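You operate a simulated robot arm through the tools that you are given. There is no shell and no other tool.

You are at the controls of a simulated robot arm. One attempt, no reset.

JOB
Brush the muddy red potato clean at speed 3 and put it back.
Fine: switch off before you open the hood; at the end the hood is shut and the knob at 3; the rest ends as it began.

It is judged by the outcome, as a careful person would: the job done as asked, and still so three seconds after it is handed in. It fails if anything else is knocked over, pushed out of place, dropped, spilled or broken.

ROBOT AND FRAMES
A 6-joint arm with a fingered hand, fixed in place. Base frame: the origin is at the foot of the arm, x ahead of it, y to its left, z up. Lengths are in m, angles in degrees, forces in N, time in s.
With the tool pointing down near the work surface it reaches from about 0.12 to 0.82 m from the base axis. Its first joint turns from -166.0 to 166.0 degrees. Payload 4 kg.
The TCP is the grasp point between the finger pads, 0.02 m short of the fingertips. In the tool frame z runs along the fingers and y along their closing line. Largest opening 0.14 m; the body of the gripper starts 0.054 m behind the TCP. The gripper is a hand of 3 fingers: y runs from the thumb to the fingers, the wrist lies at [0, 0, -0.215] in the tool frame, and closing takes about 1.5 s.
Orientation is that of the tool frame in the base frame, as a unit quaternion [x, y, z, w]. With the fingers straight down and closing along the base's y, the tool's x points along the base's -x, its y along +y and its z along -z.

CONTROLS
- The arm moves only by the tool step_arm. Its argument "targets" is a list that holds one entry, the list of rows, each a list of 6 numbers: the shift along the tool's x, y, z in units of 40 mm (1.0 is 40 mm), then the turn, a rotation vector about the tool's x, y, z in units of 6 degrees (1.0 is 6 degrees). In form: [[[tx, ty, tz, wx, wy, wz], ...]]. A call has 1 to 20 rows; each row shifts and turns the commanded pose from where the row before left it, along the tool's axes as they then stand. "jaw" is the closure in counts, from 0 (fully open) to 255 (shut), set as the call begins (left out, the last holds). A call with a number of a shift or a turn outside -1 to 1 is refused whole. Rows are played at 5 a second. More than 0.05 m and 8.6 degrees between two rows, or a gripper value outside its range, and nothing of the call is played. A pose out of reach is approached as far as the arm can. The call stops where the force on the tool passes 40 N (or 10 N more than at its start, if that is more) or the arm is blocked; 0.2 s more then pass. The fingers move at their own pace (about 0.045 m/s each) and stop on an object; they squeeze with about 26 N. The grip force told is the motor's: it shows also when the fingers shut on nothing. Time passes only in rows, and 0.2 s behind the last, so rows that do not move let the fingers close. The reply holds the time, the measured pose of the TCP, the force on the tool along the base axes, the opening and the grip force, in the units named above and with some noise, with the torque about the TCP (base axes, N m) and any sound that the robot's microphone picked up.
- Cameras (640 x 400 px; columns grow to the right, rows downward): "scene" is fixed at [0.2185, 0.4989, 1.6765]; the picture's right is [-0.58, -0.82, 0.00], its down [-0.80, 0.56, -0.20] and it looks along [0.17, -0.12, -0.98] (base axes); focal length 328 px, centre (320, 200). "wrist" rides on the gripper at [0.074, -0.043, -0.079] in the tool frame; the picture's right is [0.50, 0.87, 0.00], its down [-0.59, 0.34, -0.73] and it looks along [-0.64, 0.37, 0.68] (tool axes); focal length 275 px, centre (320, 200). There is no depth. A picture from a camera that has moved, and an enlarged one, comes with that camera's place and axes in the base frame and with its lens.
- snapshot(camera): a new picture of that camera. No time passes.
- lift_body(by): slides the trunk up (or, below 0, down) by that many m; the arm rides with it, the base frame stays. It gives what a move gives, with no picture.
- curl_fingers(finger1, finger2, thumb_bend): sets how far each is bent, from 0 (flat) to 1 (curled in); at 0.3 the hand is open as for a grip, at 0.7 the pads meet at the TCP. One left out holds its place. A second passes; each finger stops where it meets its share of the squeeze, and holds until it gets a number again. A gripper value or a shape takes the hand back. It gives what a move gives, with no picture; readings hold the bend of each and the force on the fingers (four entries, about 0 where the hand has none), thumb and palm.
- hand_shape(shape): the hand has 3 fingers and takes this shape, open, in about a second: jaw (thumb against the fingers, like two jaws); tri (thumb and two fingers); tip (a fingertip pinch); poke (one finger out to press); point (the index stretched); flat (the hand flat); cup (the hand cupped); fist (a fist). The gripper value then closes the fingers along that shape, each until it touches; the sizes above hold for jaw. It gives what a move gives, with no picture.
- enlarge(camera, box): a new picture of the part [left, top, right, bottom] of that camera's present view, enlarged. No time passes.
- job_done(): hands the job in; it is judged then, once.

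Nothing tells you positions but the pictures and the camera data. Unless the task says otherwise, let go and move clear before handing in.

The tools are called after ">>>" as a command line: name --argument value ..., lists and objects as JSON in quotes. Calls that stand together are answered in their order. step_arm: Moves the arm, as the interface text tells. Its arguments: {"type":"object","properties":{"targets":{"type":"array","items":{"type":"array","items":{"type":"array","items":{"type":"number"}}}},"jaw":{"type":"number"}},"required":["targets"]} The other tools are called the same way: lift_body (by) slides the trunk up or down; hand_shape (shape) gives the hand a shape; curl_fingers (finger1, finger2, thumb_bend) moves the fingers one by one; snapshot (camera) takes a picture; enlarge (camera, box) takes an enlarged picture of a part of a camera's view; job_done () hands the job in.

At the start:

```text
time: 0.0
position: [0.2469, 0.2299, 1.2655]
tcp_rot: [0.0, 1.0, 0.0, -0.001]
wrist_force: [0.2, 0.0, 0.2]
moment: [-0.05, 0.0, -0.03]
width: 0.1398
gripper_force: 0.0
shape: jaw
bend: [0.3, 0.3, 0.3]
finger forces: [0.0, 0.1, 0.1, 0.0, 0.0, 0.1]
trunk travel left (down, up): [-0.15, 0.44]
```

scene: 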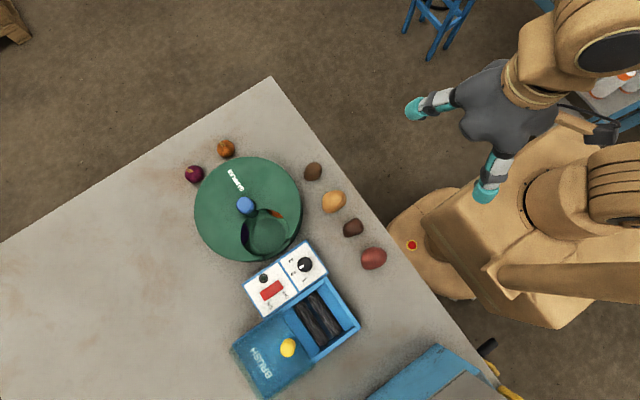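
wrist: 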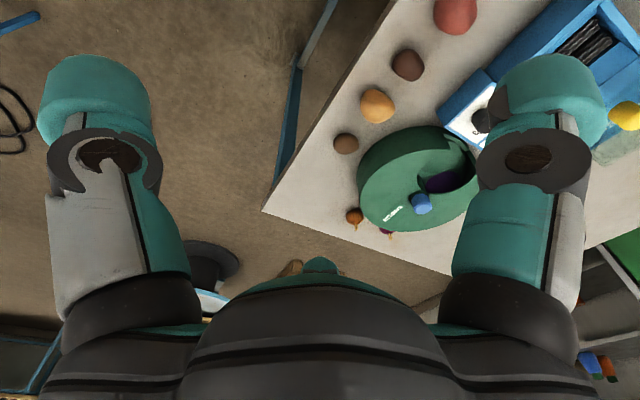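

I see a table with a green drum (carousel), a blue brush machine with its lid beside it, a control panel, and several potatoes and onions. I'll enlarge the views before I move anything.

>>> enlarge --camera "scene" --box '[180, 120, 400, 260]'

>>> enlarge --camera "scene" --box '[220, 230, 400, 400]'

>>> enlarge --camera "wrist" --box '[320, 0, 640, 250]'

```text
2.86 times, centred on (290, 190) of scene
camera zoom: at [0.2185, 0.4989, 1.6765], right [-0.58, -0.82, 0.0], down [-0.8, 0.56, -0.2], along [0.17, -0.12, -0.98], focal length 938 px, centre (406, 229)
```

zoom: 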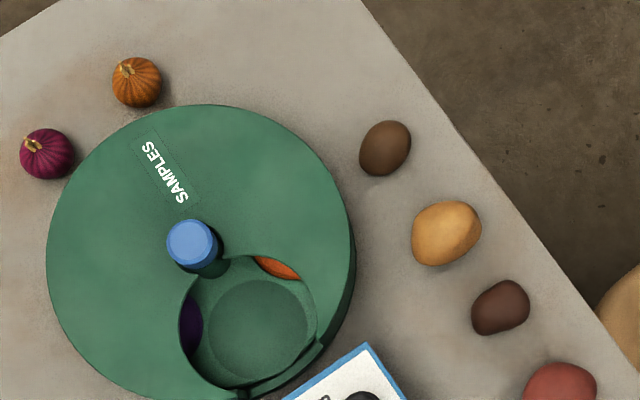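

```text
2.35 times, centred on (310, 315) of scene
camera zoom: at [0.2185, 0.4989, 1.6765], right [-0.58, -0.82, 0.0], down [-0.8, 0.56, -0.2], along [0.17, -0.12, -0.98], focal length 772 px, centre (344, -71)
```

zoom: 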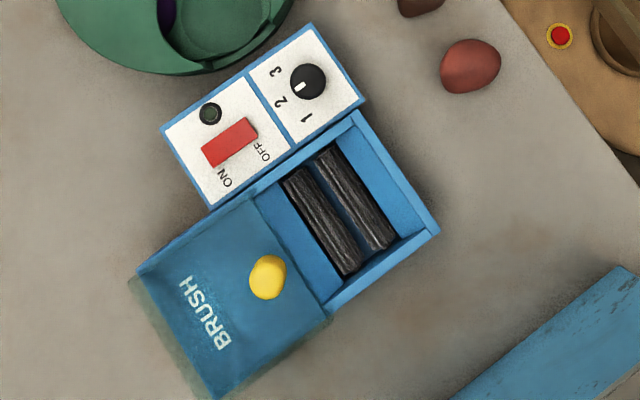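

```text
1.60 times, centred on (480, 125) of wrist
camera zoom: at [0.1718, 0.1873, 1.3442], right [-0.5, 0.87, 0.0], down [0.59, 0.34, 0.73], along [0.64, 0.37, -0.68], focal length 440 px, centre (64, 320)
```

zoom: 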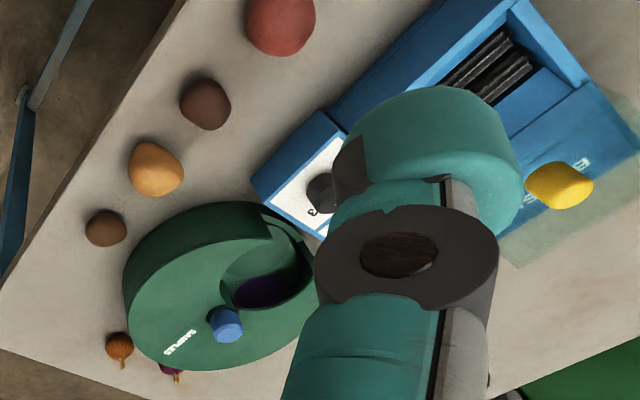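

The bottom row of vegetables sits at y≈0.385, z≈0.92, and the dark reddish-brown one at x≈0.25 looks like the muddy red potato. The brush machine is around (0.17, 0.55), and its hood stands open to the +y side. I'll turn the wrist camera toward it for a closer look.

>>> step_arm --targets '[[[0, 0, 0, 0, 0, -1], [0, 0, 0, 0, 0, -1], [0, 0, 0, 0, 0, -1], [0, 0, 0, 0, 0, -1], [0, 0, 0, 0, 0, -1], [0, 0, 0, 0, 0, -1], [0, 0, 0, 0, 0, -1], [0, 0, 0, 0, 0, -1], [0, 0, 0, 0, 0, -1], [0, 0, 0, 0, 0, -1], [-0.3, 0.73, 0.28, 0, 0, 0], [-0.3, 0.73, 0.28, 0, 0, 0], [-0.3, 0.73, 0.28, 0, 0, 0], [-0.3, 0.73, 0.28, 0, 0, 0]]]'

>>> snapshot --camera "wrist"

>>> snapshot --camera "scene"

```text
time: 3.0
position: [0.171, 0.3329, 1.2194]
tcp_rot: [-0.501, 0.866, 0.0, 0.0]
wrist_force: [-0.8, 0.6, -0.5]
moment: [-0.03, -0.02, 0.01]
width: 0.1397
gripper_force: 0.0
shape: jaw
bend: [0.3, 0.3, 0.3]
finger forces: [0.0, 0.0, 0.1, 0.0, 0.0, 0.0]
trunk travel left (down, up): [-0.15, 0.44]
```

```text
taken
camera wrist: at [0.1709, 0.2468, 1.299], right [-1.0, 0.0, 0.0], down [0.0, 0.68, 0.73], along [0.0, 0.73, -0.68], focal length 275 px, centre (320, 200)
```

wrist: 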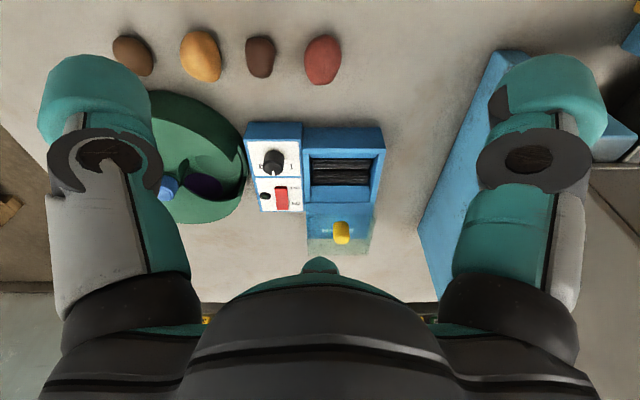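

```text
taken
```

scene: 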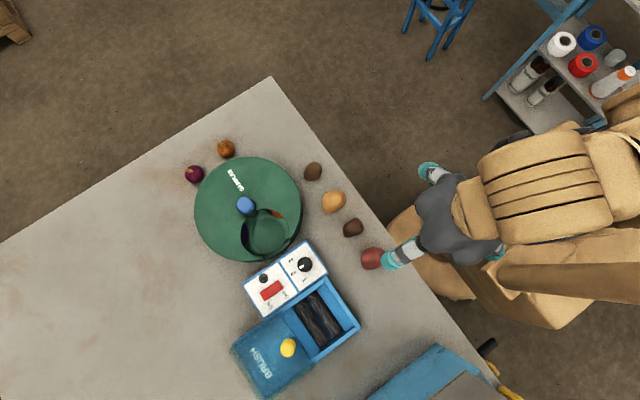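

The wrist camera now sees the whole machine, upside down, with the near side at the top. I'll enlarge the panel, the rollers and the potatoes.

>>> enlarge --camera "wrist" --box '[230, 110, 400, 260]'

>>> enlarge --camera "wrist" --box '[100, 20, 360, 240]'

>>> enlarge --camera "scene" --box '[240, 235, 330, 320]'

```text
2.67 times, centred on (315, 185) of wrist
camera zoom: at [0.1709, 0.2468, 1.299], right [-1.0, 0.0, 0.0], down [0.0, 0.68, 0.73], along [0.0, 0.73, -0.68], focal length 734 px, centre (333, 240)
```

zoom: 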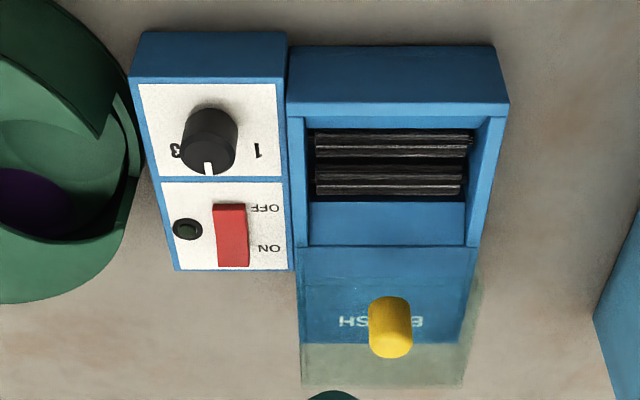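

```text
1.82 times, centred on (230, 130) of wrist
camera zoom: at [0.1709, 0.2468, 1.299], right [-1.0, 0.0, 0.0], down [0.0, 0.68, 0.73], along [0.0, 0.73, -0.68], focal length 500 px, centre (484, 327)
```

zoom: 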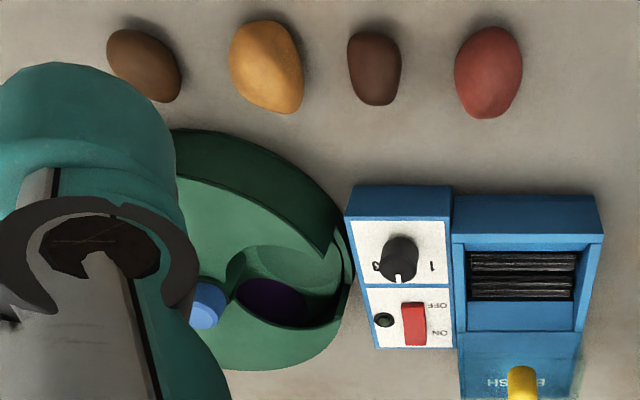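

```text
4.71 times, centred on (285, 278) of scene
camera zoom: at [0.2185, 0.4989, 1.6765], right [-0.58, -0.82, 0.0], down [-0.8, 0.56, -0.2], along [0.17, -0.12, -0.98], focal length 1545 px, centre (485, -165)
```

zoom: 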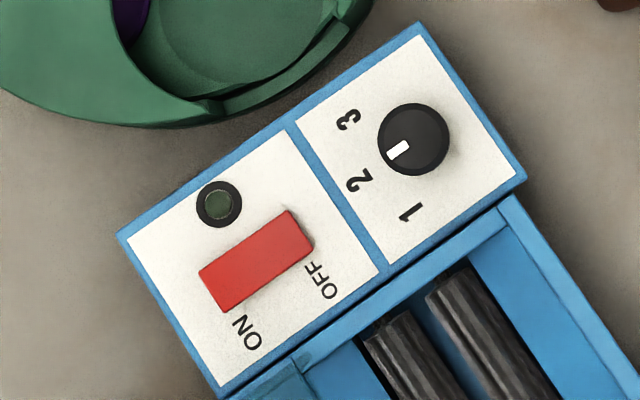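

The knob points at 2, and the switch looks off with the lamp dark. I'll check the hand's finger layout in the scene view before planning any grips.

>>> enlarge --camera "scene" --box '[340, 130, 540, 290]'

>>> enlarge --camera "wrist" --box '[240, 130, 330, 215]'

>>> enlarge --camera "wrist" --box '[295, 120, 395, 260]'

```text
2.50 times, centred on (440, 210) of scene
camera zoom: at [0.2185, 0.4989, 1.6765], right [-0.58, -0.82, 0.0], down [-0.8, 0.56, -0.2], along [0.17, -0.12, -0.98], focal length 821 px, centre (20, 175)
```

zoom: 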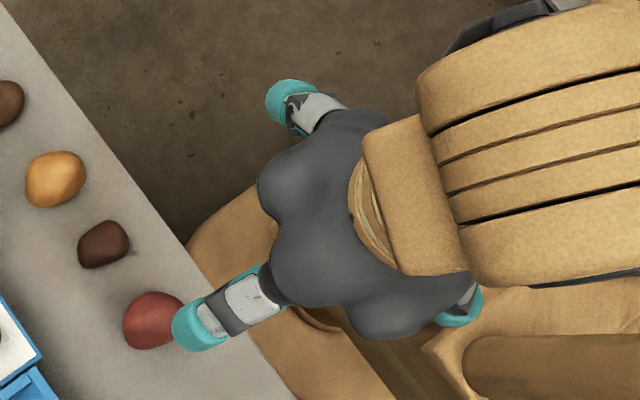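

```text
4.71 times, centred on (285, 172) of wrist
camera zoom: at [0.1709, 0.2468, 1.299], right [-1.0, 0.0, 0.0], down [0.0, 0.68, 0.73], along [0.0, 0.73, -0.68], focal length 1295 px, centre (485, 329)
```

zoom: 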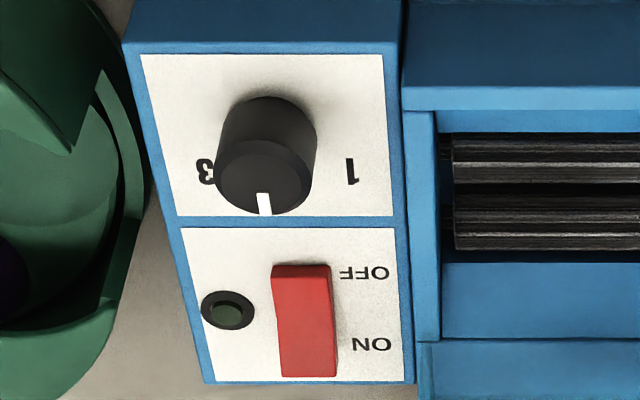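

```text
2.86 times, centred on (345, 190) of wrist
camera zoom: at [0.1709, 0.2468, 1.299], right [-1.0, 0.0, 0.0], down [0.0, 0.68, 0.73], along [0.0, 0.73, -0.68], focal length 786 px, centre (249, 229)
```

zoom: 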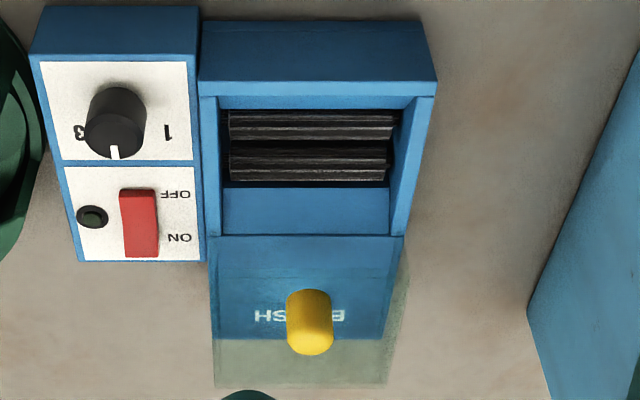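

The three fingers spread about 120° apart around the TCP, so grips have to avoid the neighbouring potatoes. I'll try the tip shape in free air to see its geometry.

>>> hand_shape --shape "tip"

>>> snapshot --camera "wrist"

>>> enlarge --camera "scene" --box '[340, 130, 540, 290]'

```text
time: 3.9
position: [0.1729, 0.3303, 1.221]
tcp_rot: [-0.499, 0.866, 0.001, 0.0]
wrist_force: [-0.4, -0.1, 0.2]
moment: [-0.05, -0.03, 0.0]
width: 0.1398
gripper_force: 0.1
shape: tip
bend: [0.3, 0.3, 0.3]
finger forces: [0.0, 0.1, 0.0, 0.0, 0.0, 0.0]
trunk travel left (down, up): [-0.15, 0.44]
```

```text
taken
camera wrist: at [0.1713, 0.2455, 1.2993], right [-1.0, 0.0, 0.0], down [0.0, 0.68, 0.73], along [0.0, 0.73, -0.68], focal length 275 px, centre (320, 200)
```

wrist: 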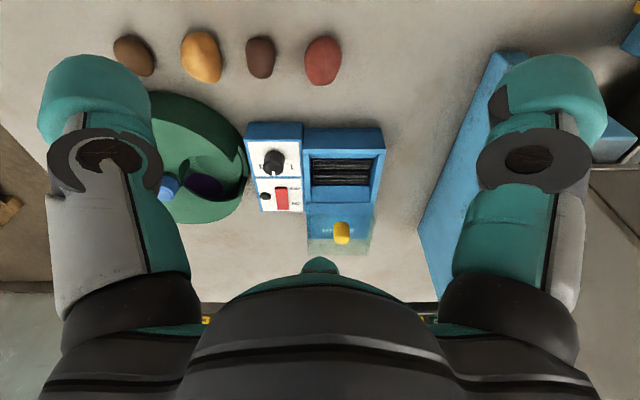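

```text
2.50 times, centred on (440, 210) of scene
camera zoom: at [0.2185, 0.4989, 1.6765], right [-0.58, -0.82, 0.0], down [-0.8, 0.56, -0.2], along [0.17, -0.12, -0.98], focal length 821 px, centre (20, 175)
```

zoom: 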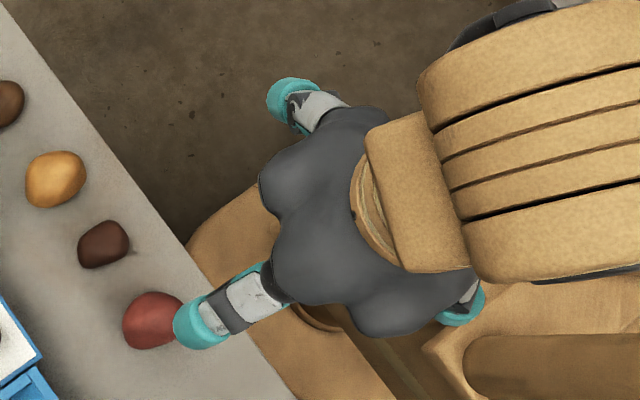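

Open, the tip shape looks the same as jaw. I'll set jaw partly closed in free air to see where the fingertips go.

>>> hand_shape --shape "jaw"

>>> step_arm --targets '[[[0, 0, 0, 0, 0, 0], [0, 0, 0, 0, 0, 0], [0, 0, 0, 0, 0, 0], [0, 0, 0, 0, 0, 0], [0, 0, 0, 0, 0, 0]]]' --jaw 110

>>> snapshot --camera "wrist"

>>> enlarge --camera "scene" --box '[340, 130, 540, 290]'

```text
time: 4.8
position: [0.1722, 0.3297, 1.2199]
tcp_rot: [-0.5, 0.866, 0.0, 0.0]
wrist_force: [0.0, -0.3, -0.4]
moment: [0.01, -0.07, 0.03]
width: 0.14
gripper_force: 0.0
shape: jaw
bend: [0.3, 0.3, 0.3]
finger forces: [0.1, 0.0, 0.0, 0.0, 0.0, 0.0]
trunk travel left (down, up): [-0.15, 0.44]
```

```text
time: 6.0
position: [0.1718, 0.3311, 1.2204]
tcp_rot: [-0.501, 0.866, -0.001, 0.0]
wrist_force: [0.1, 0.8, 0.0]
moment: [0.02, 0.0, 0.01]
width: 0.0802
gripper_force: 0.0
shape: jaw
bend: [0.31, 0.31, 0.3]
finger forces: [0.1, 0.0, 0.0, 0.0, 0.1, 0.0]
trunk travel left (down, up): [-0.15, 0.44]
```

```text
taken
camera wrist: at [0.1712, 0.2457, 1.2993], right [-1.0, 0.0, 0.0], down [0.0, 0.68, 0.73], along [0.0, 0.73, -0.68], focal length 275 px, centre (320, 200)
```

wrist: 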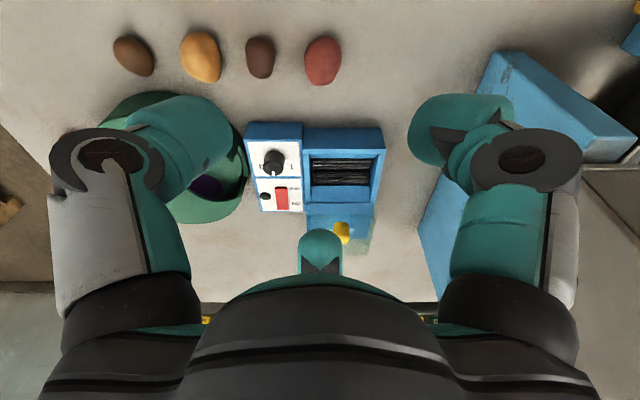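

```text
2.50 times, centred on (440, 210) of scene
camera zoom: at [0.2185, 0.4989, 1.6765], right [-0.58, -0.82, 0.0], down [-0.8, 0.56, -0.2], along [0.17, -0.12, -0.98], focal length 821 px, centre (20, 175)
```

zoom: 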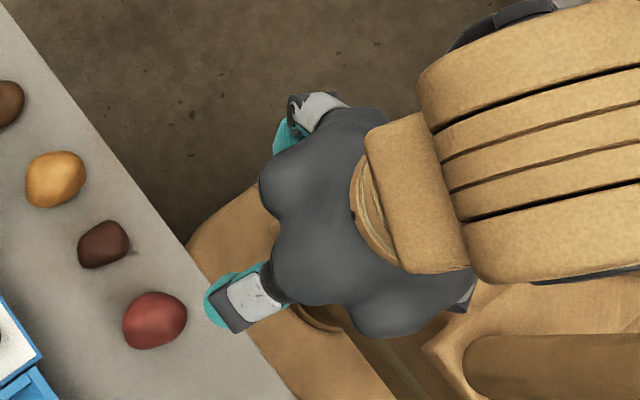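

Closing curls the tips inward, but the knuckles stay at a radius of about 0.08 m. I'll compare how the tip shape closes.

>>> hand_shape --shape "tip"

>>> step_arm --targets '[[[0, 0, 0, 0, 0, 0], [0, 0, 0, 0, 0, 0], [0, 0, 0, 0, 0, 0], [0, 0, 0, 0, 0, 0], [0, 0, 0, 0, 0, 0], [0, 0, 0, 0, 0, 0]]]' --jaw 170

>>> snapshot --camera "wrist"

>>> enlarge --camera "scene" --box '[340, 130, 540, 290]'

```text
time: 6.9
position: [0.1728, 0.3309, 1.2211]
tcp_rot: [-0.5, 0.866, 0.0, 0.0]
wrist_force: [0.4, 0.9, 0.8]
moment: [-0.01, 0.03, -0.05]
width: 0.1399
gripper_force: 0.0
shape: tip
bend: [0.3, 0.3, 0.3]
finger forces: [0.0, 0.0, 0.0, 0.1, 0.0, 0.0]
trunk travel left (down, up): [-0.15, 0.44]
```

```text
time: 8.3
position: [0.1717, 0.3311, 1.2204]
tcp_rot: [-0.5, 0.866, 0.0, 0.0]
wrist_force: [0.0, 0.1, 0.5]
moment: [0.03, -0.01, 0.0]
width: 0.0469
gripper_force: 0.1
shape: tip
bend: [0.41, 0.41, 0.41]
finger forces: [0.1, 0.0, 0.0, 0.1, 0.1, 0.1]
trunk travel left (down, up): [-0.15, 0.44]
```

```text
taken
camera wrist: at [0.1712, 0.2457, 1.2993], right [-1.0, 0.0, 0.0], down [0.0, 0.68, 0.73], along [0.0, 0.73, -0.68], focal length 275 px, centre (320, 200)
```

wrist: 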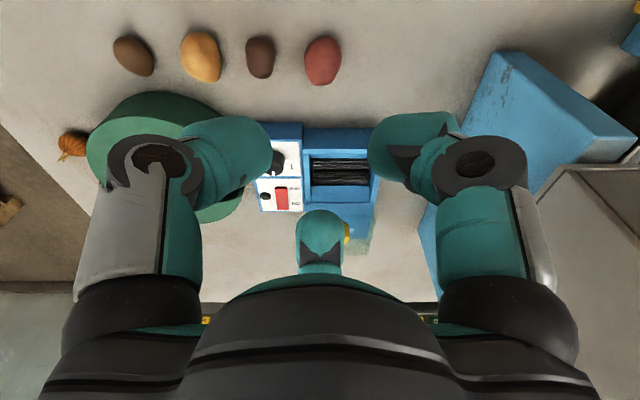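

```text
2.50 times, centred on (440, 210) of scene
camera zoom: at [0.2185, 0.4989, 1.6765], right [-0.58, -0.82, 0.0], down [-0.8, 0.56, -0.2], along [0.17, -0.12, -0.98], focal length 821 px, centre (20, 175)
```

zoom: 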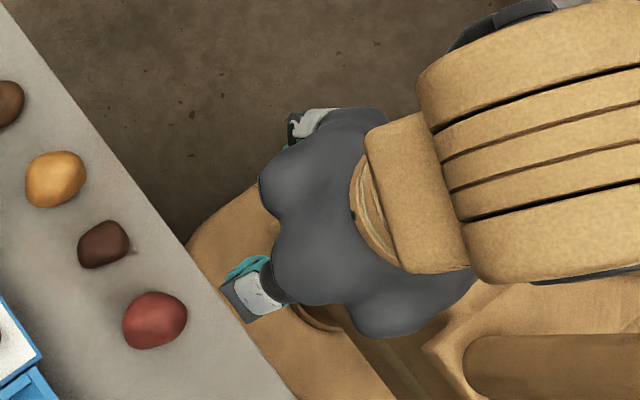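

Both shapes close the same way, with knuckles at a radius of about 0.06 m at the tighter opening. I put the speed knob at (0.2425, 0.521) with its top at z≈0.979, so I'll go above it first and set it to 3 while the machine is off.

>>> hand_shape --shape "jaw"

>>> step_arm --targets '[[[0, 0, 0, 0, 0, -0.6], [0, 0, 0, 0, 0, -0.57], [-0.723, 0.033, 0.571, 0, 0, 0], [-0.723, 0.033, 0.571, 0, 0, 0], [-0.723, 0.033, 0.571, 0, 0, 0], [-0.723, 0.033, 0.571, 0, 0, 0], [-0.723, 0.033, 0.571, 0, 0, 0], [-0.723, 0.033, 0.571, 0, 0, 0], [-0.723, 0.033, 0.571, 0, 0, 0]]]' --jaw 130

>>> snapshot --camera "wrist"

>>> snapshot --camera "scene"

```text
time: 9.2
position: [0.1727, 0.3313, 1.2203]
tcp_rot: [-0.5, 0.866, 0.0, 0.0]
wrist_force: [-0.5, 0.3, 0.0]
moment: [0.02, -0.01, -0.03]
width: 0.1402
gripper_force: 0.1
shape: jaw
bend: [0.3, 0.3, 0.3]
finger forces: [0.0, 0.1, 0.0, 0.0, 0.0, 0.0]
trunk travel left (down, up): [-0.15, 0.44]
```

```text
time: 11.2
position: [0.2411, 0.5196, 1.0619]
tcp_rot: [-0.552, 0.834, 0.0, 0.0]
wrist_force: [0.3, -0.7, 0.0]
moment: [0.01, 0.01, -0.01]
width: 0.0689
gripper_force: 0.1
shape: jaw
bend: [0.34, 0.34, 0.33]
finger forces: [0.0, 0.0, 0.0, 0.0, 0.0, 0.0]
trunk travel left (down, up): [-0.15, 0.44]
```

```text
taken
camera wrist: at [0.2511, 0.4355, 1.1409], right [-0.99, -0.12, 0.0], down [-0.08, 0.67, 0.73], along [-0.09, 0.73, -0.68], focal length 275 px, centre (320, 200)
```

wrist: 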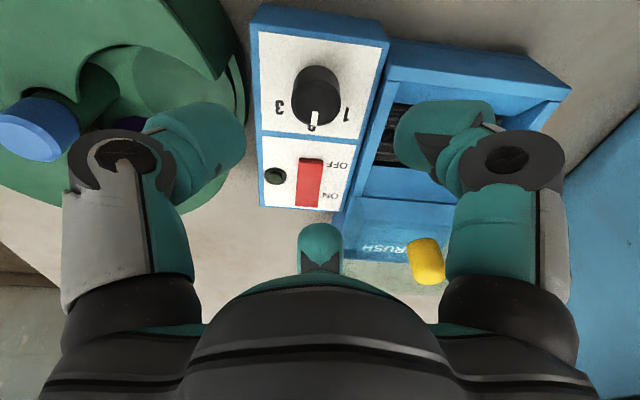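

```text
taken
```

scene: 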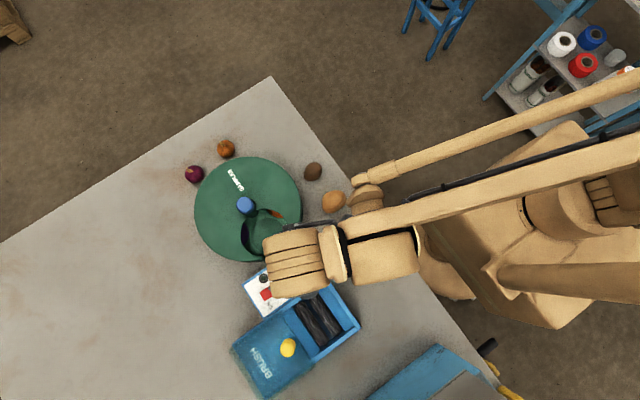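

>>> enlarge --camera "wrist" --box '[230, 0, 400, 220]'

```text
1.82 times, centred on (315, 110) of wrist
camera zoom: at [0.2511, 0.4355, 1.1409], right [-0.99, -0.12, 0.0], down [-0.08, 0.67, 0.73], along [-0.09, 0.73, -0.68], focal length 500 px, centre (329, 364)
```

zoom: 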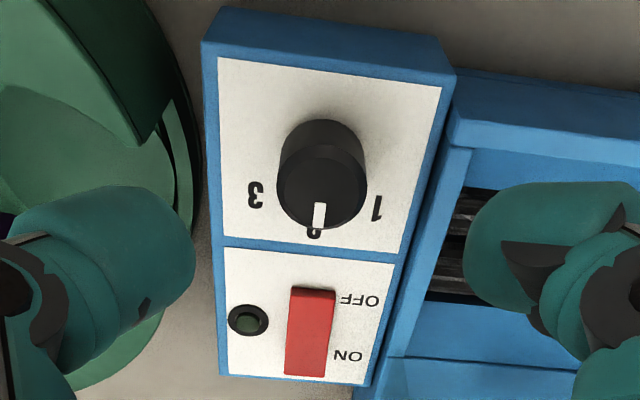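

The closer view puts the knob at (0.2435, 0.520), nearly under the TCP. I'll lower around it and close gently.

>>> step_arm --targets '[[[-0.02, -0.046, 0.6, 0, 0, 0], [0, 0, 0.6, 0, 0, 0], [0, 0, 0.5, 0, 0, 0], [0, 0, 0.32, 0, 0, 0]]]'

>>> snapshot --camera "wrist"

```text
time: 12.2
position: [0.2414, 0.5206, 0.9815]
tcp_rot: [-0.552, 0.834, 0.0, 0.0]
wrist_force: [-0.2, 0.5, -0.5]
moment: [0.04, 0.0, 0.02]
width: 0.0688
gripper_force: 0.1
shape: jaw
bend: [0.34, 0.34, 0.33]
finger forces: [0.1, 0.0, 0.0, 0.0, 0.0, 0.0]
trunk travel left (down, up): [-0.15, 0.44]
```

```text
taken
camera wrist: at [0.2508, 0.4365, 1.061], right [-0.99, -0.12, 0.0], down [-0.08, 0.67, 0.73], along [-0.09, 0.73, -0.68], focal length 275 px, centre (320, 200)
```

wrist: 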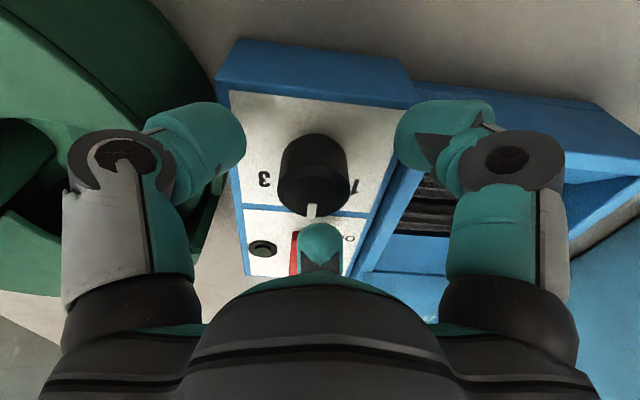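

>>> step_arm --targets '[[[0, 0, 0, 0, 0, 0], [0, 0, 0, 0, 0, 0], [0, 0, 0, 0, 0, 0], [0, 0, 0, 0, 0, 0], [0, 0, 0, 0, 0, 0], [0, 0, 0, 0, 0, 0]]]' --jaw 225

>>> snapshot --camera "wrist"

```text
time: 13.6
position: [0.2413, 0.5197, 0.9831]
tcp_rot: [-0.553, 0.833, -0.001, -0.001]
wrist_force: [-0.7, -4.5, -11.9]
moment: [-0.06, 0.0, -0.03]
width: 0.0267
gripper_force: 26.3
shape: jaw
bend: [0.95, 0.49, 0.48]
finger forces: [20.9, 20.7, 0.1, 0.1, 23.4, 0.0]
trunk travel left (down, up): [-0.15, 0.44]
```

```text
taken
camera wrist: at [0.251, 0.4364, 1.0609], right [-0.99, -0.12, 0.0], down [-0.08, 0.67, 0.73], along [-0.09, 0.73, -0.68], focal length 275 px, centre (320, 200)
```

wrist: 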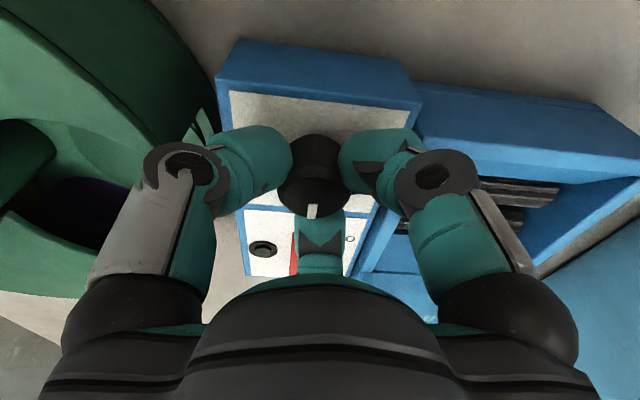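

The knob is gripped on three sides. I'll turn it clockwise (seen from above) toward 3, checking partway.

>>> step_arm --targets '[[[0, 0, 0, 0, 0, 0.8], [0, 0, 0, 0, 0, 0.8], [0, 0, 0, 0, 0, 0.8], [0, 0, 0, 0, 0, 0.8], [0, 0, 0, 0, 0, 0.8]]]'

>>> snapshot --camera "wrist"

```text
time: 14.8
position: [0.241, 0.5218, 0.9803]
tcp_rot: [-0.366, 0.931, -0.001, 0.0]
wrist_force: [1.5, 18.1, 14.5]
moment: [0.17, -0.09, 0.06]
width: 0.0272
gripper_force: 26.4
shape: jaw
bend: [0.96, 0.49, 0.48]
finger forces: [24.6, 30.5, 0.0, 0.0, 24.0, 0.1]
trunk travel left (down, up): [-0.15, 0.44]
```

```text
taken
camera wrist: at [0.2149, 0.4396, 1.0595], right [-0.96, 0.29, 0.0], down [0.2, 0.65, 0.73], along [0.21, 0.7, -0.68], focal length 275 px, centre (320, 200)
```

wrist: 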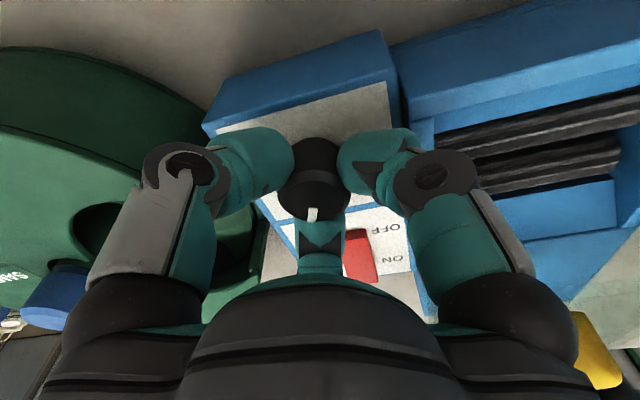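

The pointer is turning with the hand, about 24° so far. I'll continue the remaining 28°.

>>> step_arm --targets '[[[0, 0, 0, 0, 0, 0.8], [0, 0, 0, 0, 0, 0.8], [0, 0, 0, 0, 0, 0.8], [0, 0, 0, 0, 0, 0.8], [0, 0, 0, 0, 0, 0.8], [0, 0, 0, 0, 0, 0.67]]]'

>>> snapshot --camera "wrist"

```text
time: 16.2
position: [0.2417, 0.5223, 0.9812]
tcp_rot: [-0.144, 0.99, 0.001, 0.0]
wrist_force: [-2.0, 18.5, 16.1]
moment: [0.15, 0.05, 0.05]
width: 0.0277
gripper_force: 26.1
shape: jaw
bend: [0.96, 0.49, 0.49]
finger forces: [29.2, 29.1, 0.0, 0.0, 25.9, 0.0]
trunk travel left (down, up): [-0.15, 0.44]
stopped in row 6: the force on the tool passed its limit at 41 N (the readings are from after the stop); the commanded pose is now the measured one
```

```text
taken
camera wrist: at [0.1811, 0.4603, 1.059], right [-0.72, 0.69, 0.0], down [0.47, 0.49, 0.74], along [0.51, 0.53, -0.68], focal length 275 px, centre (320, 200)
```

wrist: 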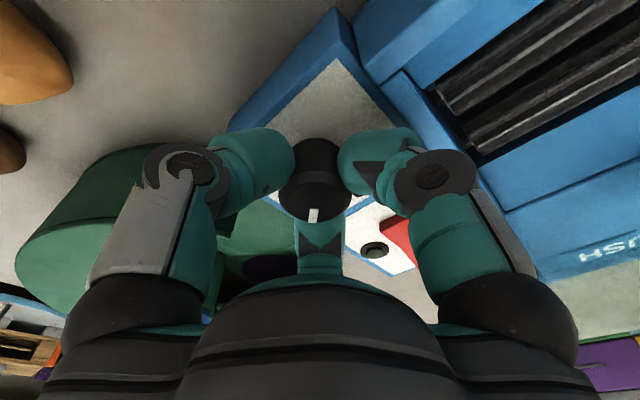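

The turn stopped at about 50°, probably the knob's end stop at 3. I'll release, rise and check the pointer.

>>> step_arm --targets '[[[0, 0, 0, 0, 0, 0], [0, 0, 0, 0, 0, 0], [0, 0, 0, 0, 0, 0], [0, 0, 0, 0, 0, 0], [0, 0, 0, 0, 0, 0], [0, 0, 0, 0, 0, 0]]]' --jaw 125

>>> step_arm --targets '[[[0, 0, -0.5, 0, 0, 0], [0, 0, -0.8, 0, 0, 0], [0, 0, -0.8, 0, 0, 0], [0, 0, -0.8, 0, 0, 0]]]'

>>> snapshot --camera "wrist"

```text
time: 17.6
position: [0.2419, 0.52, 0.9797]
tcp_rot: [-0.142, 0.99, 0.0, 0.0]
wrist_force: [1.1, -0.9, 0.9]
moment: [0.01, 0.02, 0.02]
width: 0.0707
gripper_force: 0.1
shape: jaw
bend: [0.34, 0.34, 0.33]
finger forces: [1.5, 0.0, 0.1, 0.1, 0.0, 0.1]
trunk travel left (down, up): [-0.15, 0.44]
```

```text
time: 18.6
position: [0.2389, 0.5229, 1.0981]
tcp_rot: [-0.142, 0.99, 0.001, -0.001]
wrist_force: [-0.4, 0.0, -0.5]
moment: [-0.01, -0.06, -0.01]
width: 0.0711
gripper_force: 0.2
shape: jaw
bend: [0.34, 0.34, 0.33]
finger forces: [0.0, 0.0, 0.0, 0.1, 0.1, 0.1]
trunk travel left (down, up): [-0.15, 0.44]
```

```text
taken
camera wrist: at [0.1798, 0.4613, 1.1761], right [-0.72, 0.69, 0.0], down [0.47, 0.49, 0.74], along [0.51, 0.53, -0.68], focal length 275 px, centre (320, 200)
```

wrist: 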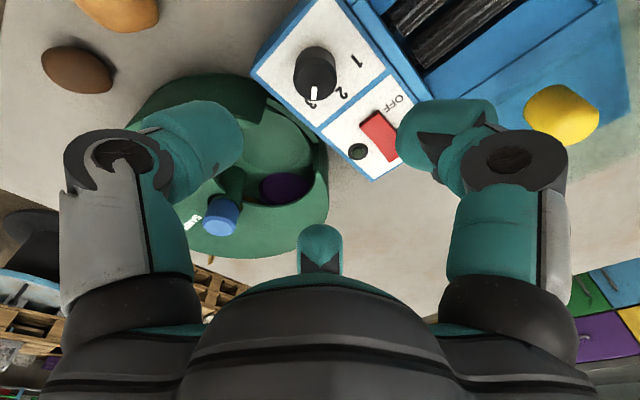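

>>> enlarge --camera "wrist" --box '[240, 20, 400, 170]'

>>> enlarge --camera "wrist" --box '[380, 0, 640, 150]'

```text
2.67 times, centred on (320, 95) of wrist
camera zoom: at [0.1798, 0.4613, 1.1761], right [-0.72, 0.69, 0.0], down [0.47, 0.49, 0.74], along [0.51, 0.53, -0.68], focal length 734 px, centre (320, 480)
```

zoom: 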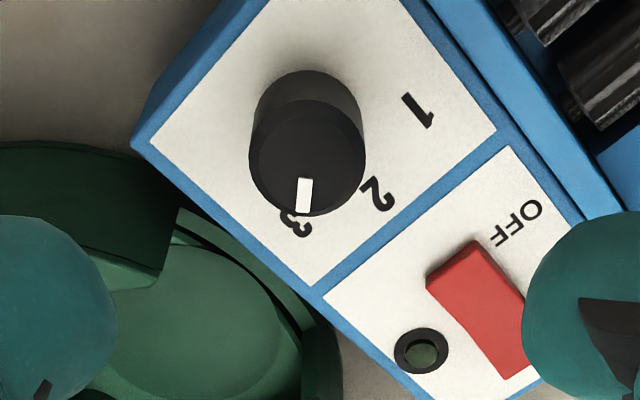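

```text
2.46 times, centred on (510, 75) of wrist
camera zoom: at [0.1798, 0.4613, 1.1761], right [-0.72, 0.69, 0.0], down [0.47, 0.49, 0.74], along [0.51, 0.53, -0.68], focal length 678 px, centre (-148, 508)
```

zoom: 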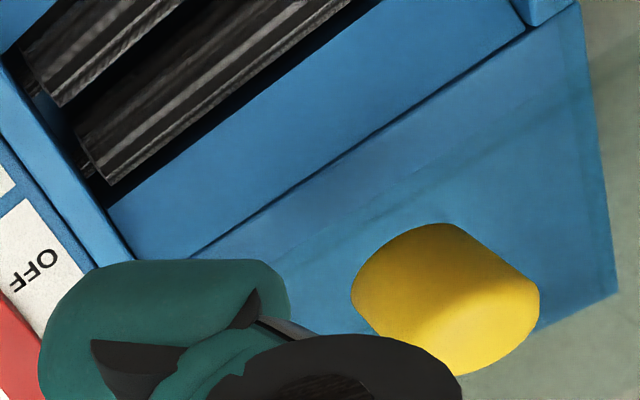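

The pointer sits at about 41°, in line with the "3" label, so the knob is set. Next I'll go above the muddy red potato at about (0.25, 0.3835).

>>> step_arm --targets '[[[0, 0, 0, 0, 0, 0.91], [0, 0, 0, 0, 0, 0.91], [0, 0, 0, 0, 0, 0.91], [-0.055, -0.698, 0.29, 0, 0, 0], [-0.055, -0.698, 0.29, 0, 0, 0], [-0.055, -0.698, 0.29, 0, 0, 0], [-0.055, -0.698, 0.29, 0, 0, 0], [-0.055, -0.698, 0.29, 0, 0, 0]]]' --jaw 120

>>> snapshot --camera "wrist"

>>> snapshot --camera "scene"

```text
time: 20.4
position: [0.2549, 0.3823, 1.0402]
tcp_rot: [-0.001, 1.0, 0.001, 0.001]
wrist_force: [-0.2, -0.2, 0.3]
moment: [0.02, 0.02, 0.0]
width: 0.0739
gripper_force: 0.0
shape: jaw
bend: [0.33, 0.33, 0.32]
finger forces: [0.1, 0.1, 0.1, 0.0, 0.0, 0.1]
trunk travel left (down, up): [-0.15, 0.44]
```

```text
taken
camera wrist: at [0.1794, 0.3406, 1.1186], right [-0.5, 0.87, 0.0], down [0.59, 0.34, 0.74], along [0.64, 0.37, -0.68], focal length 275 px, centre (320, 200)
```

wrist: 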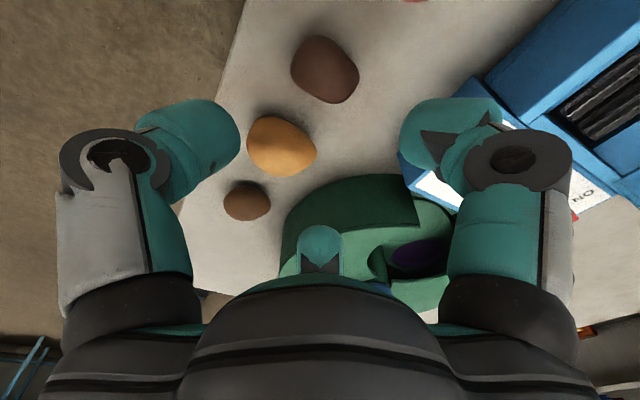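

```text
taken
```

scene: 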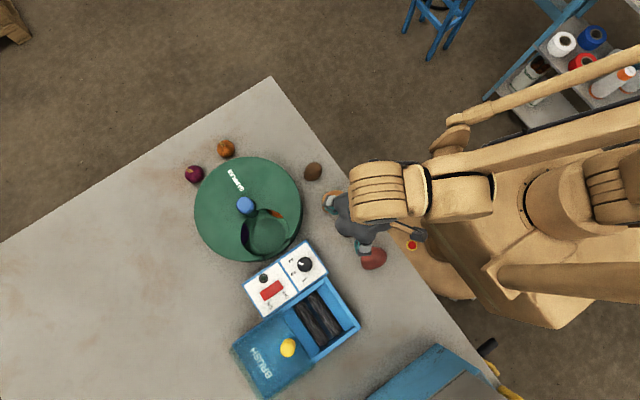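

>>> enlarge --camera "wrist" --box '[210, 10, 390, 230]'

>>> enlarge --camera "scene" --box '[295, 150, 395, 280]'

```text
1.82 times, centred on (300, 120) of wrist
camera zoom: at [0.1794, 0.3406, 1.1186], right [-0.5, 0.87, 0.0], down [0.59, 0.34, 0.74], along [0.64, 0.37, -0.68], focal length 500 px, centre (356, 346)
```

zoom: 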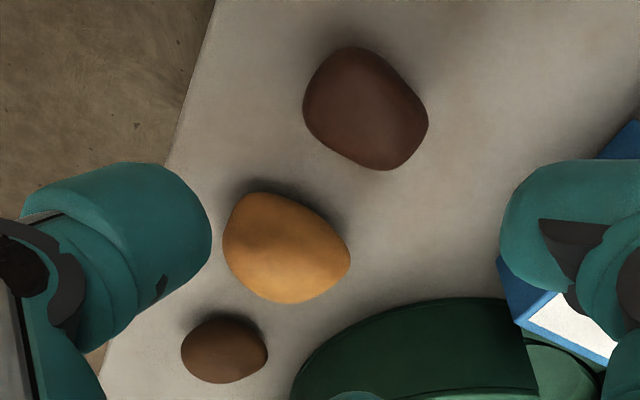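

```text
3.08 times, centred on (345, 215) of scene
camera zoom: at [0.2185, 0.4989, 1.6765], right [-0.58, -0.82, 0.0], down [-0.8, 0.56, -0.2], along [0.17, -0.12, -0.98], focal length 1010 px, centre (243, 154)
```

zoom: 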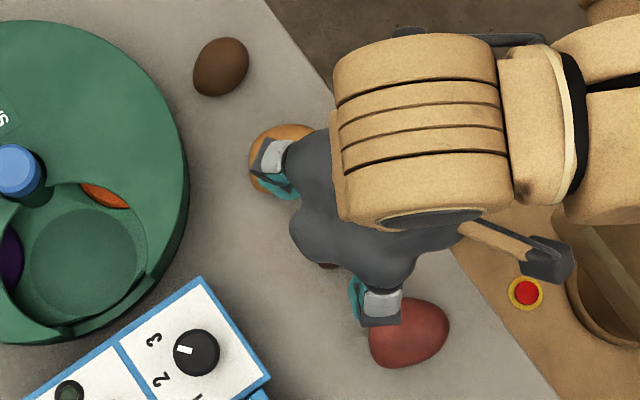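

The potato is just below the TCP at about (0.249, 0.3835). I'll descend most of the way and check finger clearance to the neighbours before going lower.

>>> step_arm --targets '[[[0.11, 0, 0.7, 0, 0, 0], [0, 0, 0.7, 0, 0, 0], [0, 0, 0.6, 0, 0, 0]]]'

>>> snapshot --camera "wrist"

>>> enlarge --camera "scene" --box '[295, 150, 395, 280]'

```text
time: 21.2
position: [0.2472, 0.3821, 0.9586]
tcp_rot: [0.0, 1.0, 0.0, 0.001]
wrist_force: [-0.3, 0.0, 0.4]
moment: [-0.05, 0.01, -0.01]
width: 0.0737
gripper_force: 0.1
shape: jaw
bend: [0.33, 0.33, 0.32]
finger forces: [0.0, 0.0, 0.1, 0.0, 0.0, 0.0]
trunk travel left (down, up): [-0.15, 0.44]
```

```text
taken
camera wrist: at [0.1725, 0.3393, 1.0364], right [-0.5, 0.86, 0.0], down [0.59, 0.34, 0.73], along [0.64, 0.37, -0.68], focal length 275 px, centre (320, 200)
```

wrist: 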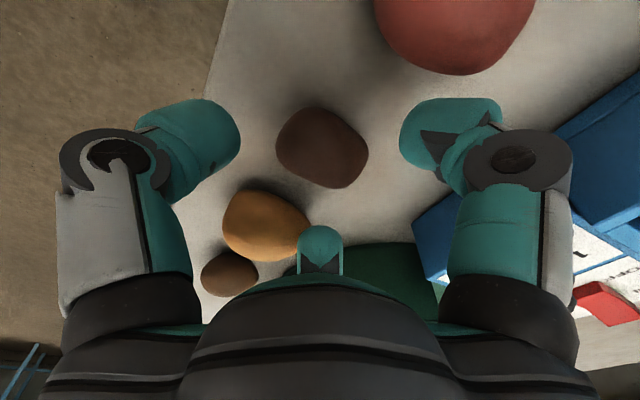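

```text
3.08 times, centred on (345, 215) of scene
camera zoom: at [0.2185, 0.4989, 1.6765], right [-0.58, -0.82, 0.0], down [-0.8, 0.56, -0.2], along [0.17, -0.12, -0.98], focal length 1010 px, centre (243, 154)
```

zoom: 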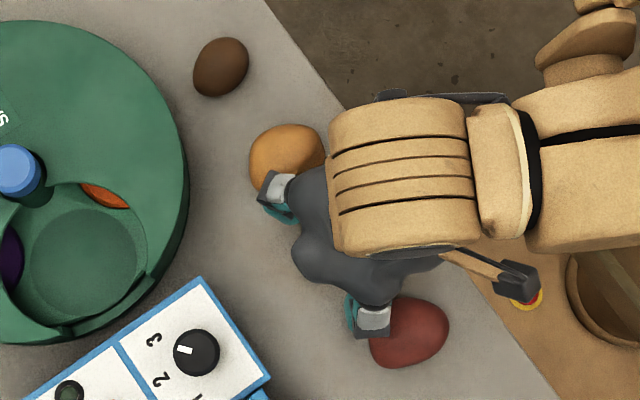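

Clearance to the neighbours is tight at the knuckles. I'll pre-close a little more so the knuckles come inward, then descend so the tips reach just below the potato's middle.

>>> step_arm --targets '[[[-0.05, 0.03, 0, 0, 0, 0], [0, 0, 0, 0, 0, 0], [0, 0, 0.25, 0, 0, 0], [0, 0, 0.2, 0, 0, 0], [0, 0, 0.2, 0, 0, 0]]]' --jaw 145

>>> snapshot --camera "wrist"

>>> enlarge --camera "scene" --box '[295, 150, 395, 280]'

```text
time: 22.4
position: [0.2503, 0.3821, 0.9335]
tcp_rot: [0.0, 1.0, 0.0, 0.0]
wrist_force: [0.1, 0.7, -0.3]
moment: [0.0, -0.01, -0.01]
width: 0.0608
gripper_force: 0.0
shape: jaw
bend: [0.37, 0.37, 0.36]
finger forces: [0.0, 0.1, 0.0, 0.0, 0.0, 0.1]
trunk travel left (down, up): [-0.15, 0.44]
```

```text
taken
camera wrist: at [0.1752, 0.3395, 1.0115], right [-0.5, 0.87, 0.0], down [0.59, 0.34, 0.73], along [0.64, 0.37, -0.68], focal length 275 px, centre (320, 200)
```

wrist: 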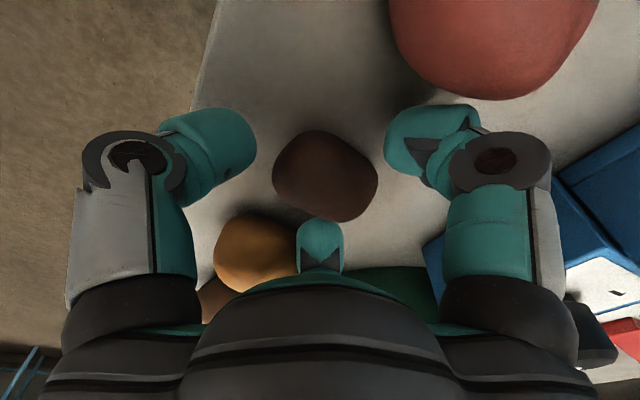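

```text
3.08 times, centred on (345, 215) of scene
camera zoom: at [0.2185, 0.4989, 1.6765], right [-0.58, -0.82, 0.0], down [-0.8, 0.56, -0.2], along [0.17, -0.12, -0.98], focal length 1010 px, centre (243, 154)
```

zoom: 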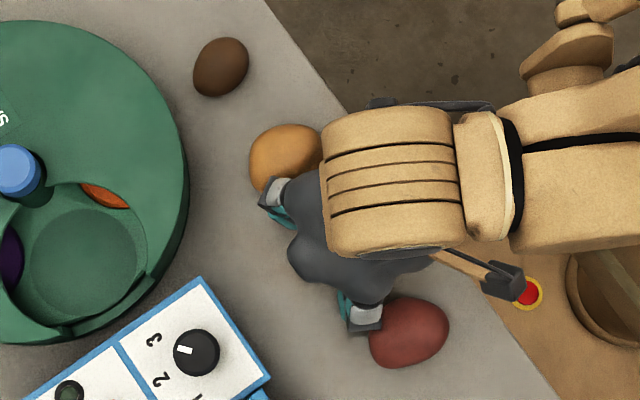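

Nothing is touching and the potato is centred between the digits. I'll close on it now.

>>> step_arm --targets '[[[0, 0, 0.07, 0, 0, 0], [0, 0, 0, 0, 0, 0], [0, 0, 0, 0, 0, 0], [0, 0, 0, 0, 0, 0], [0, 0, 0, 0, 0, 0], [0, 0, 0, 0, 0, 0]]]' --jaw 225

>>> snapshot --camera "wrist"

```text
time: 23.8
position: [0.2515, 0.3829, 0.9303]
tcp_rot: [0.0, 1.0, 0.0, -0.001]
wrist_force: [-0.3, 0.4, -0.8]
moment: [0.02, 0.02, -0.03]
width: 0.0357
gripper_force: 26.3
shape: jaw
bend: [0.46, 0.46, 0.46]
finger forces: [23.2, 19.0, 0.2, 0.0, 21.4, 0.0]
trunk travel left (down, up): [-0.15, 0.44]
```

```text
taken
camera wrist: at [0.1756, 0.3394, 1.0084], right [-0.5, 0.87, 0.0], down [0.59, 0.34, 0.73], along [0.64, 0.37, -0.68], focal length 275 px, centre (320, 200)
```

wrist: 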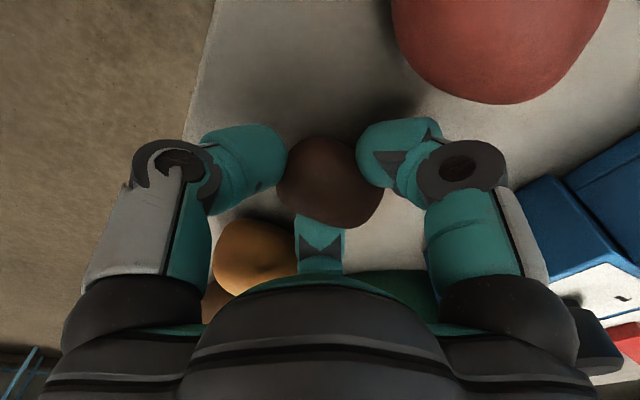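

All three digits hold the potato at about 20 N each, with the grasp pose at roughly (0.250, 0.3826, 0.930). I'll lift straight up.

>>> step_arm --targets '[[[0, 0, -0.3, 0, 0, 0], [0, 0, -0.6, 0, 0, 0], [0, 0, -0.8, 0, 0, 0], [0, 0, -0.8, 0, 0, 0], [0, 0, -0.8, 0, 0, 0]]]'

>>> snapshot --camera "wrist"

>>> enlarge --camera "scene" --box '[220, 140, 420, 400]'

```text
time: 25.0
position: [0.2522, 0.3819, 1.0621]
tcp_rot: [-0.002, 1.0, 0.001, -0.001]
wrist_force: [0.4, 0.0, 0.6]
moment: [0.0, 0.0, -0.03]
width: 0.0359
gripper_force: 26.0
shape: jaw
bend: [0.46, 0.46, 0.46]
finger forces: [23.4, 19.1, 0.1, 0.0, 21.3, 0.0]
trunk travel left (down, up): [-0.15, 0.44]
```

```text
taken
camera wrist: at [0.1758, 0.3394, 1.1407], right [-0.5, 0.86, 0.0], down [0.59, 0.34, 0.73], along [0.64, 0.37, -0.68], focal length 275 px, centre (320, 200)
```

wrist: 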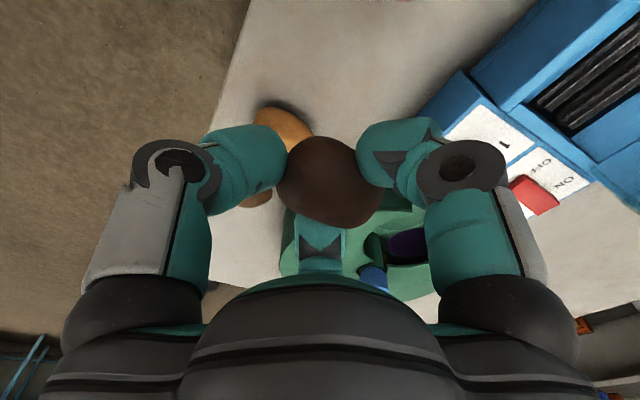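

```text
1.54 times, centred on (320, 270) of scene
camera zoom: at [0.2185, 0.4989, 1.6765], right [-0.58, -0.82, 0.0], down [-0.8, 0.56, -0.2], along [0.17, -0.12, -0.98], focal length 505 px, centre (320, 92)
```

zoom: 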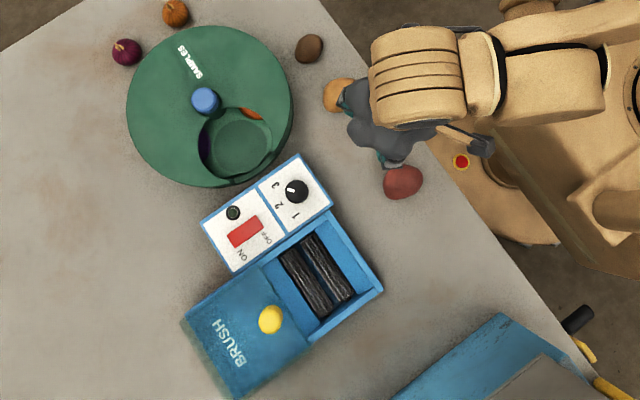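

The potato is securely lifted. I'll carry it over the rollers, whose valley centre I put at about (0.134, 0.564).

>>> step_arm --targets '[[[0.483, 0.756, 0, 0, 0, 0], [0.483, 0.756, 0, 0, 0, 0], [0.483, 0.756, 0, 0, 0, 0], [0.483, 0.756, 0, 0, 0, 0], [0.483, 0.756, 0, 0, 0, 0], [0.483, 0.756, 0, 0, 0, 0]]]'

>>> snapshot --camera "wrist"

>>> enlarge --camera "scene" --box '[220, 220, 380, 400]'

```text
time: 26.4
position: [0.131, 0.5655, 1.0633]
tcp_rot: [0.0, 1.0, 0.0, 0.0]
wrist_force: [-0.1, -0.5, 0.3]
moment: [-0.02, -0.02, -0.02]
width: 0.0359
gripper_force: 25.4
shape: jaw
bend: [0.46, 0.46, 0.46]
finger forces: [23.2, 19.1, 0.1, 0.0, 21.2, 0.0]
trunk travel left (down, up): [-0.15, 0.44]
```

```text
taken
camera wrist: at [0.0564, 0.5223, 1.1406], right [-0.5, 0.86, 0.0], down [0.59, 0.34, 0.73], along [0.64, 0.37, -0.68], focal length 275 px, centre (320, 200)
```

wrist: 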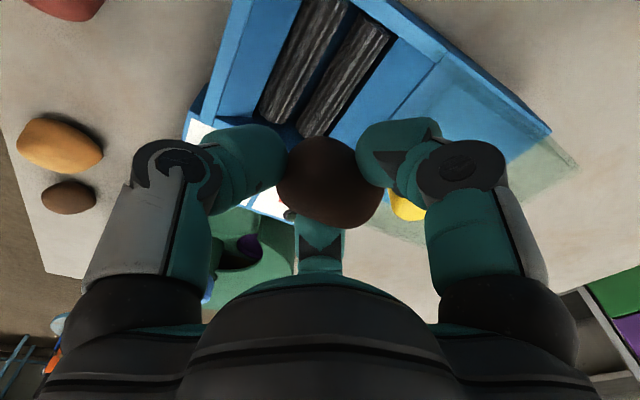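

```text
2.22 times, centred on (300, 310) of scene
camera zoom: at [0.2185, 0.4989, 1.6765], right [-0.58, -0.82, 0.0], down [-0.8, 0.56, -0.2], along [0.17, -0.12, -0.98], focal length 730 px, centre (364, -44)
```

zoom: 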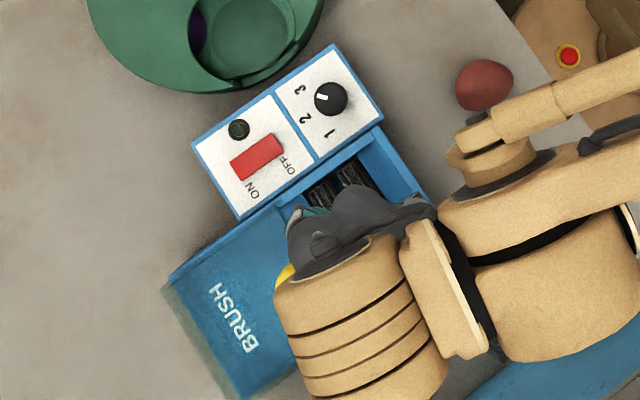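

>>> enlarge --camera "wrist" --box '[180, 0, 560, 240]'

```text
1.67 times, centred on (370, 120) of wrist
camera zoom: at [0.0564, 0.5223, 1.1406], right [-0.5, 0.86, 0.0], down [0.59, 0.34, 0.73], along [0.64, 0.37, -0.68], focal length 459 px, centre (237, 333)
```

zoom: 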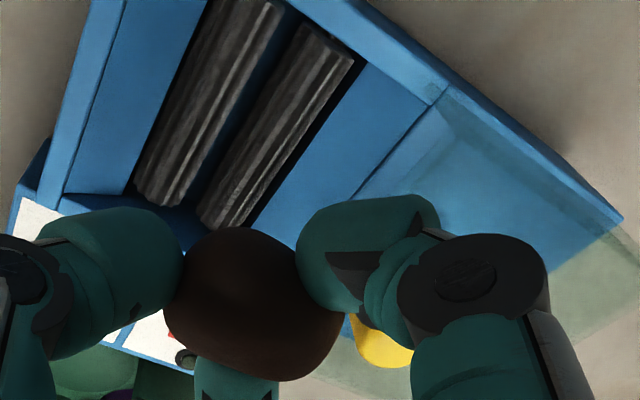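

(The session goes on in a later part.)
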